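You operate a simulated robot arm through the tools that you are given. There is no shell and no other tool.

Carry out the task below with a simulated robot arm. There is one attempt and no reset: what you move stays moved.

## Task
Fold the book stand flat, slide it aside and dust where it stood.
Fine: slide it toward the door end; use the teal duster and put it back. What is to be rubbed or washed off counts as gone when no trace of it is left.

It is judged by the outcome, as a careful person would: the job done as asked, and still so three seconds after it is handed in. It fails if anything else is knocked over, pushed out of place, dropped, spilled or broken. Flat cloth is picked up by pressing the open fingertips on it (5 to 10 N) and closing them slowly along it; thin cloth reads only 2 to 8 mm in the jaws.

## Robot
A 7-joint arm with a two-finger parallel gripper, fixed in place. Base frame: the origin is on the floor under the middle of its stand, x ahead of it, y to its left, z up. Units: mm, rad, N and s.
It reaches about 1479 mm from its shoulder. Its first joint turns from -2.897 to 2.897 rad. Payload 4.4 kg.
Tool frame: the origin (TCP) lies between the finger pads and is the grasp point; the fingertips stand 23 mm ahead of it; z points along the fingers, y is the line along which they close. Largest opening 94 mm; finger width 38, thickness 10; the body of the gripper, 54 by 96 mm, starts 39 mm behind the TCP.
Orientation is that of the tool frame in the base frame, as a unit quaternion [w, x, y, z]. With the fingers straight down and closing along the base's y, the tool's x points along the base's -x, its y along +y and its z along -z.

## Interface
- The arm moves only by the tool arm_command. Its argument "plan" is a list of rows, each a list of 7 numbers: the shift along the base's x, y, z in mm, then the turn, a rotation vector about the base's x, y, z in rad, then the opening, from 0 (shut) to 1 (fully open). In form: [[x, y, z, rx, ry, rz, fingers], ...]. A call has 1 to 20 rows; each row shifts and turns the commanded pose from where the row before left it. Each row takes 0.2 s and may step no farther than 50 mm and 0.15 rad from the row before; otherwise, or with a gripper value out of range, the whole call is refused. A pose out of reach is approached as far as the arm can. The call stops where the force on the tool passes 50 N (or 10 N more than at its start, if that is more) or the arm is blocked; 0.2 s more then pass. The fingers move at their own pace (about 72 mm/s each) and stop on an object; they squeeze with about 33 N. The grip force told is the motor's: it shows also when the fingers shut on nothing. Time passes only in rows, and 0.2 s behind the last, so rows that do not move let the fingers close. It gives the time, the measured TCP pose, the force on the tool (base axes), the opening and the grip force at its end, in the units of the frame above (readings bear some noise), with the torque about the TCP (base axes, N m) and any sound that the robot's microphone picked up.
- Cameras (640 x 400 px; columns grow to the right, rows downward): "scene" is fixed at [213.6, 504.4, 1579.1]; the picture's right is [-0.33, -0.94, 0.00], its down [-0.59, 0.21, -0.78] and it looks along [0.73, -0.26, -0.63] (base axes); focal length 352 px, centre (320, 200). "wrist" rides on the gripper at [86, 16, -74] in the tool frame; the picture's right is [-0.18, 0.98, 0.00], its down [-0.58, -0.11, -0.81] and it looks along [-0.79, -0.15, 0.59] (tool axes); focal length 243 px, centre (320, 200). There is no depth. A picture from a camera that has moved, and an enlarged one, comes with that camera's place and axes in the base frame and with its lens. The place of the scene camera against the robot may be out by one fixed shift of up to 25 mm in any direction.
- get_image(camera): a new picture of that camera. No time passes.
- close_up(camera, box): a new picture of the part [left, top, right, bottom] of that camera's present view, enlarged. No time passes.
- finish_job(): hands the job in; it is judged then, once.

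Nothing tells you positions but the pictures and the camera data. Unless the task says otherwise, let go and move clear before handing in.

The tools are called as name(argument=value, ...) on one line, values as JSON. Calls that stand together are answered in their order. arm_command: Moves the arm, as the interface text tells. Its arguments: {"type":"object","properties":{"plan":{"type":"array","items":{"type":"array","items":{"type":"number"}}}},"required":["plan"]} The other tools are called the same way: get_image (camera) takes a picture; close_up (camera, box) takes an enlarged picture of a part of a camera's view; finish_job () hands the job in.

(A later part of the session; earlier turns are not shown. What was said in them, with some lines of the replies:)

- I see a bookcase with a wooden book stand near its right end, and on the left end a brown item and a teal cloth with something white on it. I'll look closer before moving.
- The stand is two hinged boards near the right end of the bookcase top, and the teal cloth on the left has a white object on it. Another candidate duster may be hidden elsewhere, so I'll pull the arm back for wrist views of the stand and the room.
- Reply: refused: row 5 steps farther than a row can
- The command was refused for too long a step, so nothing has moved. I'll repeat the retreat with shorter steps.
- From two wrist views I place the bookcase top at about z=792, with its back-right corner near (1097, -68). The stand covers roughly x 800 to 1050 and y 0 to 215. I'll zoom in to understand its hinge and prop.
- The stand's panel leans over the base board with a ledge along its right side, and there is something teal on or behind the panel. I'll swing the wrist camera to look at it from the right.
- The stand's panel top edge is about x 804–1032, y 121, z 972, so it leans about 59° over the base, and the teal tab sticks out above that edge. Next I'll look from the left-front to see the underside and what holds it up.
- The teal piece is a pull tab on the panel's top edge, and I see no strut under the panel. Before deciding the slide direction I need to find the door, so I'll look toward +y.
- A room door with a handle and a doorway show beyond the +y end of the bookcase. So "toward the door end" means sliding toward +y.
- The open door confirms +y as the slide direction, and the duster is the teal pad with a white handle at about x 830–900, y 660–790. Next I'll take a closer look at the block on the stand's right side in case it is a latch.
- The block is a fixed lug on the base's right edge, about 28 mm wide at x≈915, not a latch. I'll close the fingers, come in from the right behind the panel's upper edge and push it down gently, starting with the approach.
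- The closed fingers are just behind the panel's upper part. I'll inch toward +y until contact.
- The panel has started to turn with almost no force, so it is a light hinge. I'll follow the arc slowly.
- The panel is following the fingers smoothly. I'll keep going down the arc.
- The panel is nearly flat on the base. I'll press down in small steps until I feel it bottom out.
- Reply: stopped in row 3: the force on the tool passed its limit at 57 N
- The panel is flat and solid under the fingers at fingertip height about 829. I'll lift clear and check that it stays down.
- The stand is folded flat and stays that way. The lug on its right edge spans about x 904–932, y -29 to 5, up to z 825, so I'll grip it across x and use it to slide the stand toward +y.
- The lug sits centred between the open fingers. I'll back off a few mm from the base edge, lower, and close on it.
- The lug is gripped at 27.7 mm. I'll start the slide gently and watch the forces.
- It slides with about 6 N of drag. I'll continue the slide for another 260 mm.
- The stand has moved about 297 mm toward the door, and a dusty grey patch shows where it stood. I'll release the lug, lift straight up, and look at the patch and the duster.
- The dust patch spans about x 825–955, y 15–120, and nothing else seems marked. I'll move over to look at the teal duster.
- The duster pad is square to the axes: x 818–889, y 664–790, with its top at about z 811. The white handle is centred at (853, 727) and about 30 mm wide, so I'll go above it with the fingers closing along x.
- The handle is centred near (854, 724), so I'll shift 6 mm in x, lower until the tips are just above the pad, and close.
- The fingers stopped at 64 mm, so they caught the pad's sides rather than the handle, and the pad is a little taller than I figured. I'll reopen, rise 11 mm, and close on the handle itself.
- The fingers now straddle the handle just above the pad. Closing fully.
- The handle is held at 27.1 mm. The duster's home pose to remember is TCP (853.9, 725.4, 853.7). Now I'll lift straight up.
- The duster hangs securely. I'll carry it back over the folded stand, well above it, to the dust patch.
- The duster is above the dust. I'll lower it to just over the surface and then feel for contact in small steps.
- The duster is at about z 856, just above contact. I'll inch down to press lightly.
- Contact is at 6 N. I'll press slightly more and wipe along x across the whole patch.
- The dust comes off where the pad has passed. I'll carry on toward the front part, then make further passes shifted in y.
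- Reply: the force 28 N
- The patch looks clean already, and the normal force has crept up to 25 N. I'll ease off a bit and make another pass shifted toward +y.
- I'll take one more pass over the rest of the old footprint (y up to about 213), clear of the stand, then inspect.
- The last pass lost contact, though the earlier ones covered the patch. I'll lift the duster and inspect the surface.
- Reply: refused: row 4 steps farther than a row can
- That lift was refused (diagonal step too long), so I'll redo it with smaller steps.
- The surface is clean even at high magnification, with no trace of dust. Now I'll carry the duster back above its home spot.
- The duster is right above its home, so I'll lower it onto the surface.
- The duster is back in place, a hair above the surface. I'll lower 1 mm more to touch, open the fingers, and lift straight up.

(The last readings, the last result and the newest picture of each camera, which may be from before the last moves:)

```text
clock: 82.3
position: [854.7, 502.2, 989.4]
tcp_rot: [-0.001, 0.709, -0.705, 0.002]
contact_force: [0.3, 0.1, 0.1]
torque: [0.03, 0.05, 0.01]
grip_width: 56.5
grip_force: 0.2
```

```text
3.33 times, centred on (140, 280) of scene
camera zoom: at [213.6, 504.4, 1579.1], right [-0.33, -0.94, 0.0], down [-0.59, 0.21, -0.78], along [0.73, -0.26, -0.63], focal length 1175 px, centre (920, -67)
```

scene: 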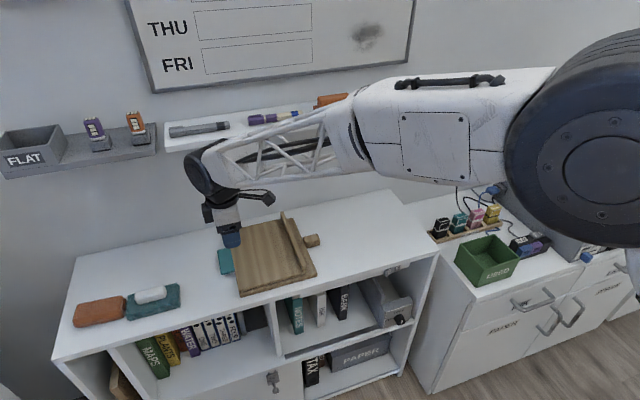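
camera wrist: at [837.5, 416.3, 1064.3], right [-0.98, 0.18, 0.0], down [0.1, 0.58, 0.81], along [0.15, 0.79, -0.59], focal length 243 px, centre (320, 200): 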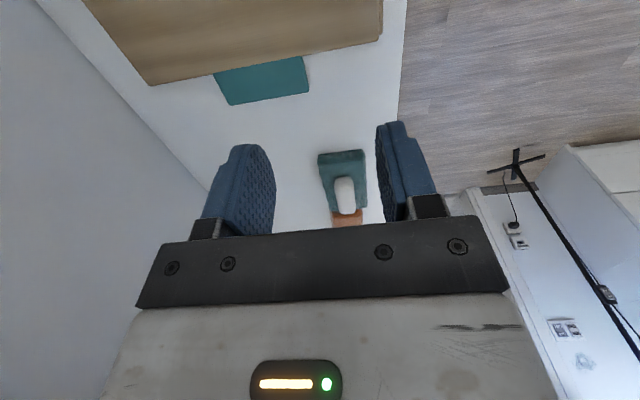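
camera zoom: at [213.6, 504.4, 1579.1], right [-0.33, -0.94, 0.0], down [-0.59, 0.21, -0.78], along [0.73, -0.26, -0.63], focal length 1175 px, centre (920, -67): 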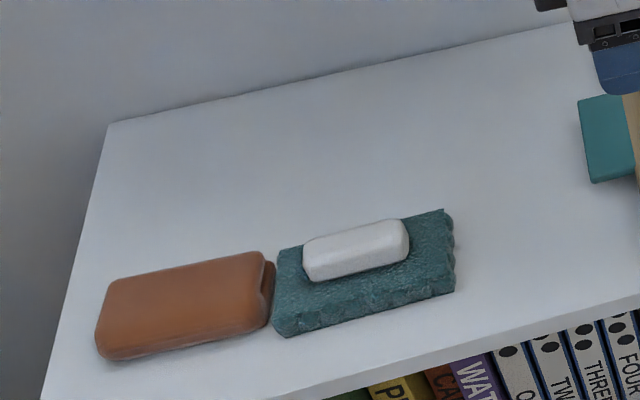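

The duster is back at its original spot and orientation. I'll raise the arm clear, return toward the start pose, and do a final check.

arm_command(plan=[[0, 0, 45, 0, 0, 0, 0.6], [0, 0, 45, 0, 0, 0, 0.6], [0, -30, 35, 0, 0, 0, 0.6], [0, -40, 25, 0, 0, 0, 0.6], [0, -45, 15, 0, 0, 0, 0.6], [0, -45, 15, 0, 0, 0, 0.6], [0, -45, 0, 0, 0, 0, 0.6], [0, -45, 0, 0, 0, 0, 0.6], [0, -45, 0, 0, 0, 0, 0.6], [0, -45, 0, 0, 0, 0, 0.6], [0, -45, 0, 0, 0, 0, 0.6], [0, -45, 0, 0, 0, 0, 0.6], [0, -45, 0, 0, 0, 0, 0.6], [0, -45, 0, 0, 0, 0, 0.6], [0, -45, 0, 0, 0, 0, 0.6], [0, -45, 0, 0, 0, 0, 0.6]])

get_image(camera="scene")

get_image(camera="wrist")

close_up(camera="scene", box=[210, 190, 340, 310])

close_up(camera="scene", box=[310, 180, 450, 280])

```text
clock: 85.7
position: [849.9, -112.3, 1169.4]
tcp_rot: [-0.002, 0.709, -0.706, 0.002]
contact_force: [-0.5, 0.0, -0.5]
torque: [0.04, 0.0, -0.01]
grip_width: 56.6
grip_force: 0.1
```

```text
taken
```

scene: 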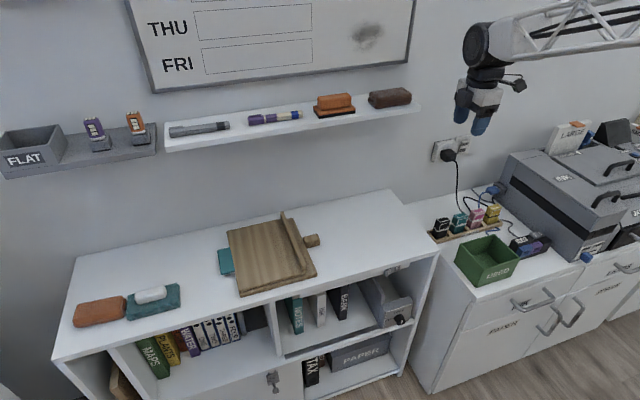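

```text
taken
camera wrist: at [834.1, -197.1, 1243.9], right [-0.98, 0.18, 0.0], down [0.1, 0.58, 0.81], along [0.15, 0.79, -0.59], focal length 243 px, centre (320, 200)
```

wrist: 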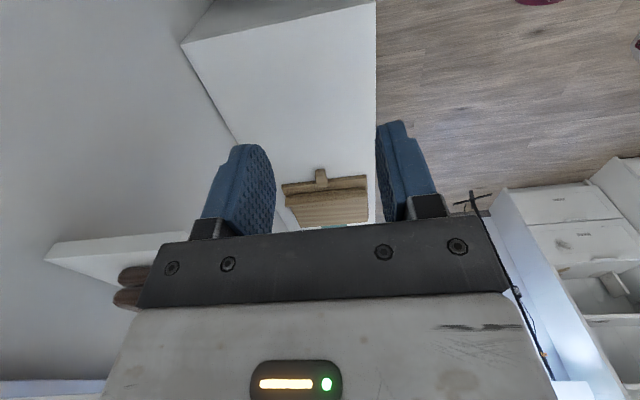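

```text
3.33 times, centred on (275, 250) of scene
camera zoom: at [213.6, 504.4, 1579.1], right [-0.33, -0.94, 0.0], down [-0.59, 0.21, -0.78], along [0.73, -0.26, -0.63], focal length 1175 px, centre (470, 33)
```

zoom: 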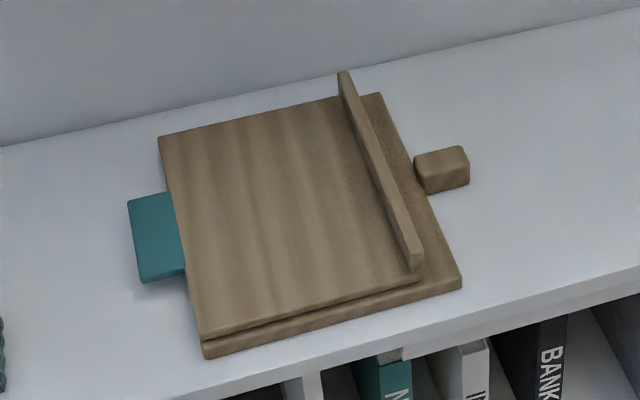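

```text
4.00 times, centred on (380, 230) of scene
camera zoom: at [213.6, 504.4, 1579.1], right [-0.33, -0.94, 0.0], down [-0.59, 0.21, -0.78], along [0.73, -0.26, -0.63], focal length 1410 px, centre (80, 80)
```

zoom: 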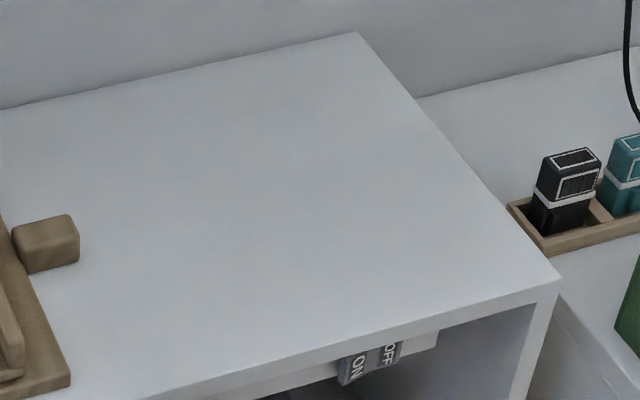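

The stand is folded flat and sits about 297 mm nearer the door, and the place where it stood shows no dust. The teal duster is back on its spot, everything else looks undisturbed, and the arm is clear, so I'm handing in.

finish_job()

```text
The job is handed in.
```

The book stand is folded flat and now sits about 297 mm nearer the door end. The spot where it stood is dusted, and close-up pictures show no trace left.

I used the teal duster and put it back in its original place, facing the same way. Nothing else looked moved in the final pictures, and the arm was clear of everything when I handed the job in.

When I first closed the gripper on the duster it caught the sides of the pad. I reopened it and took hold of the handle instead, and the pad showed no visible shift.
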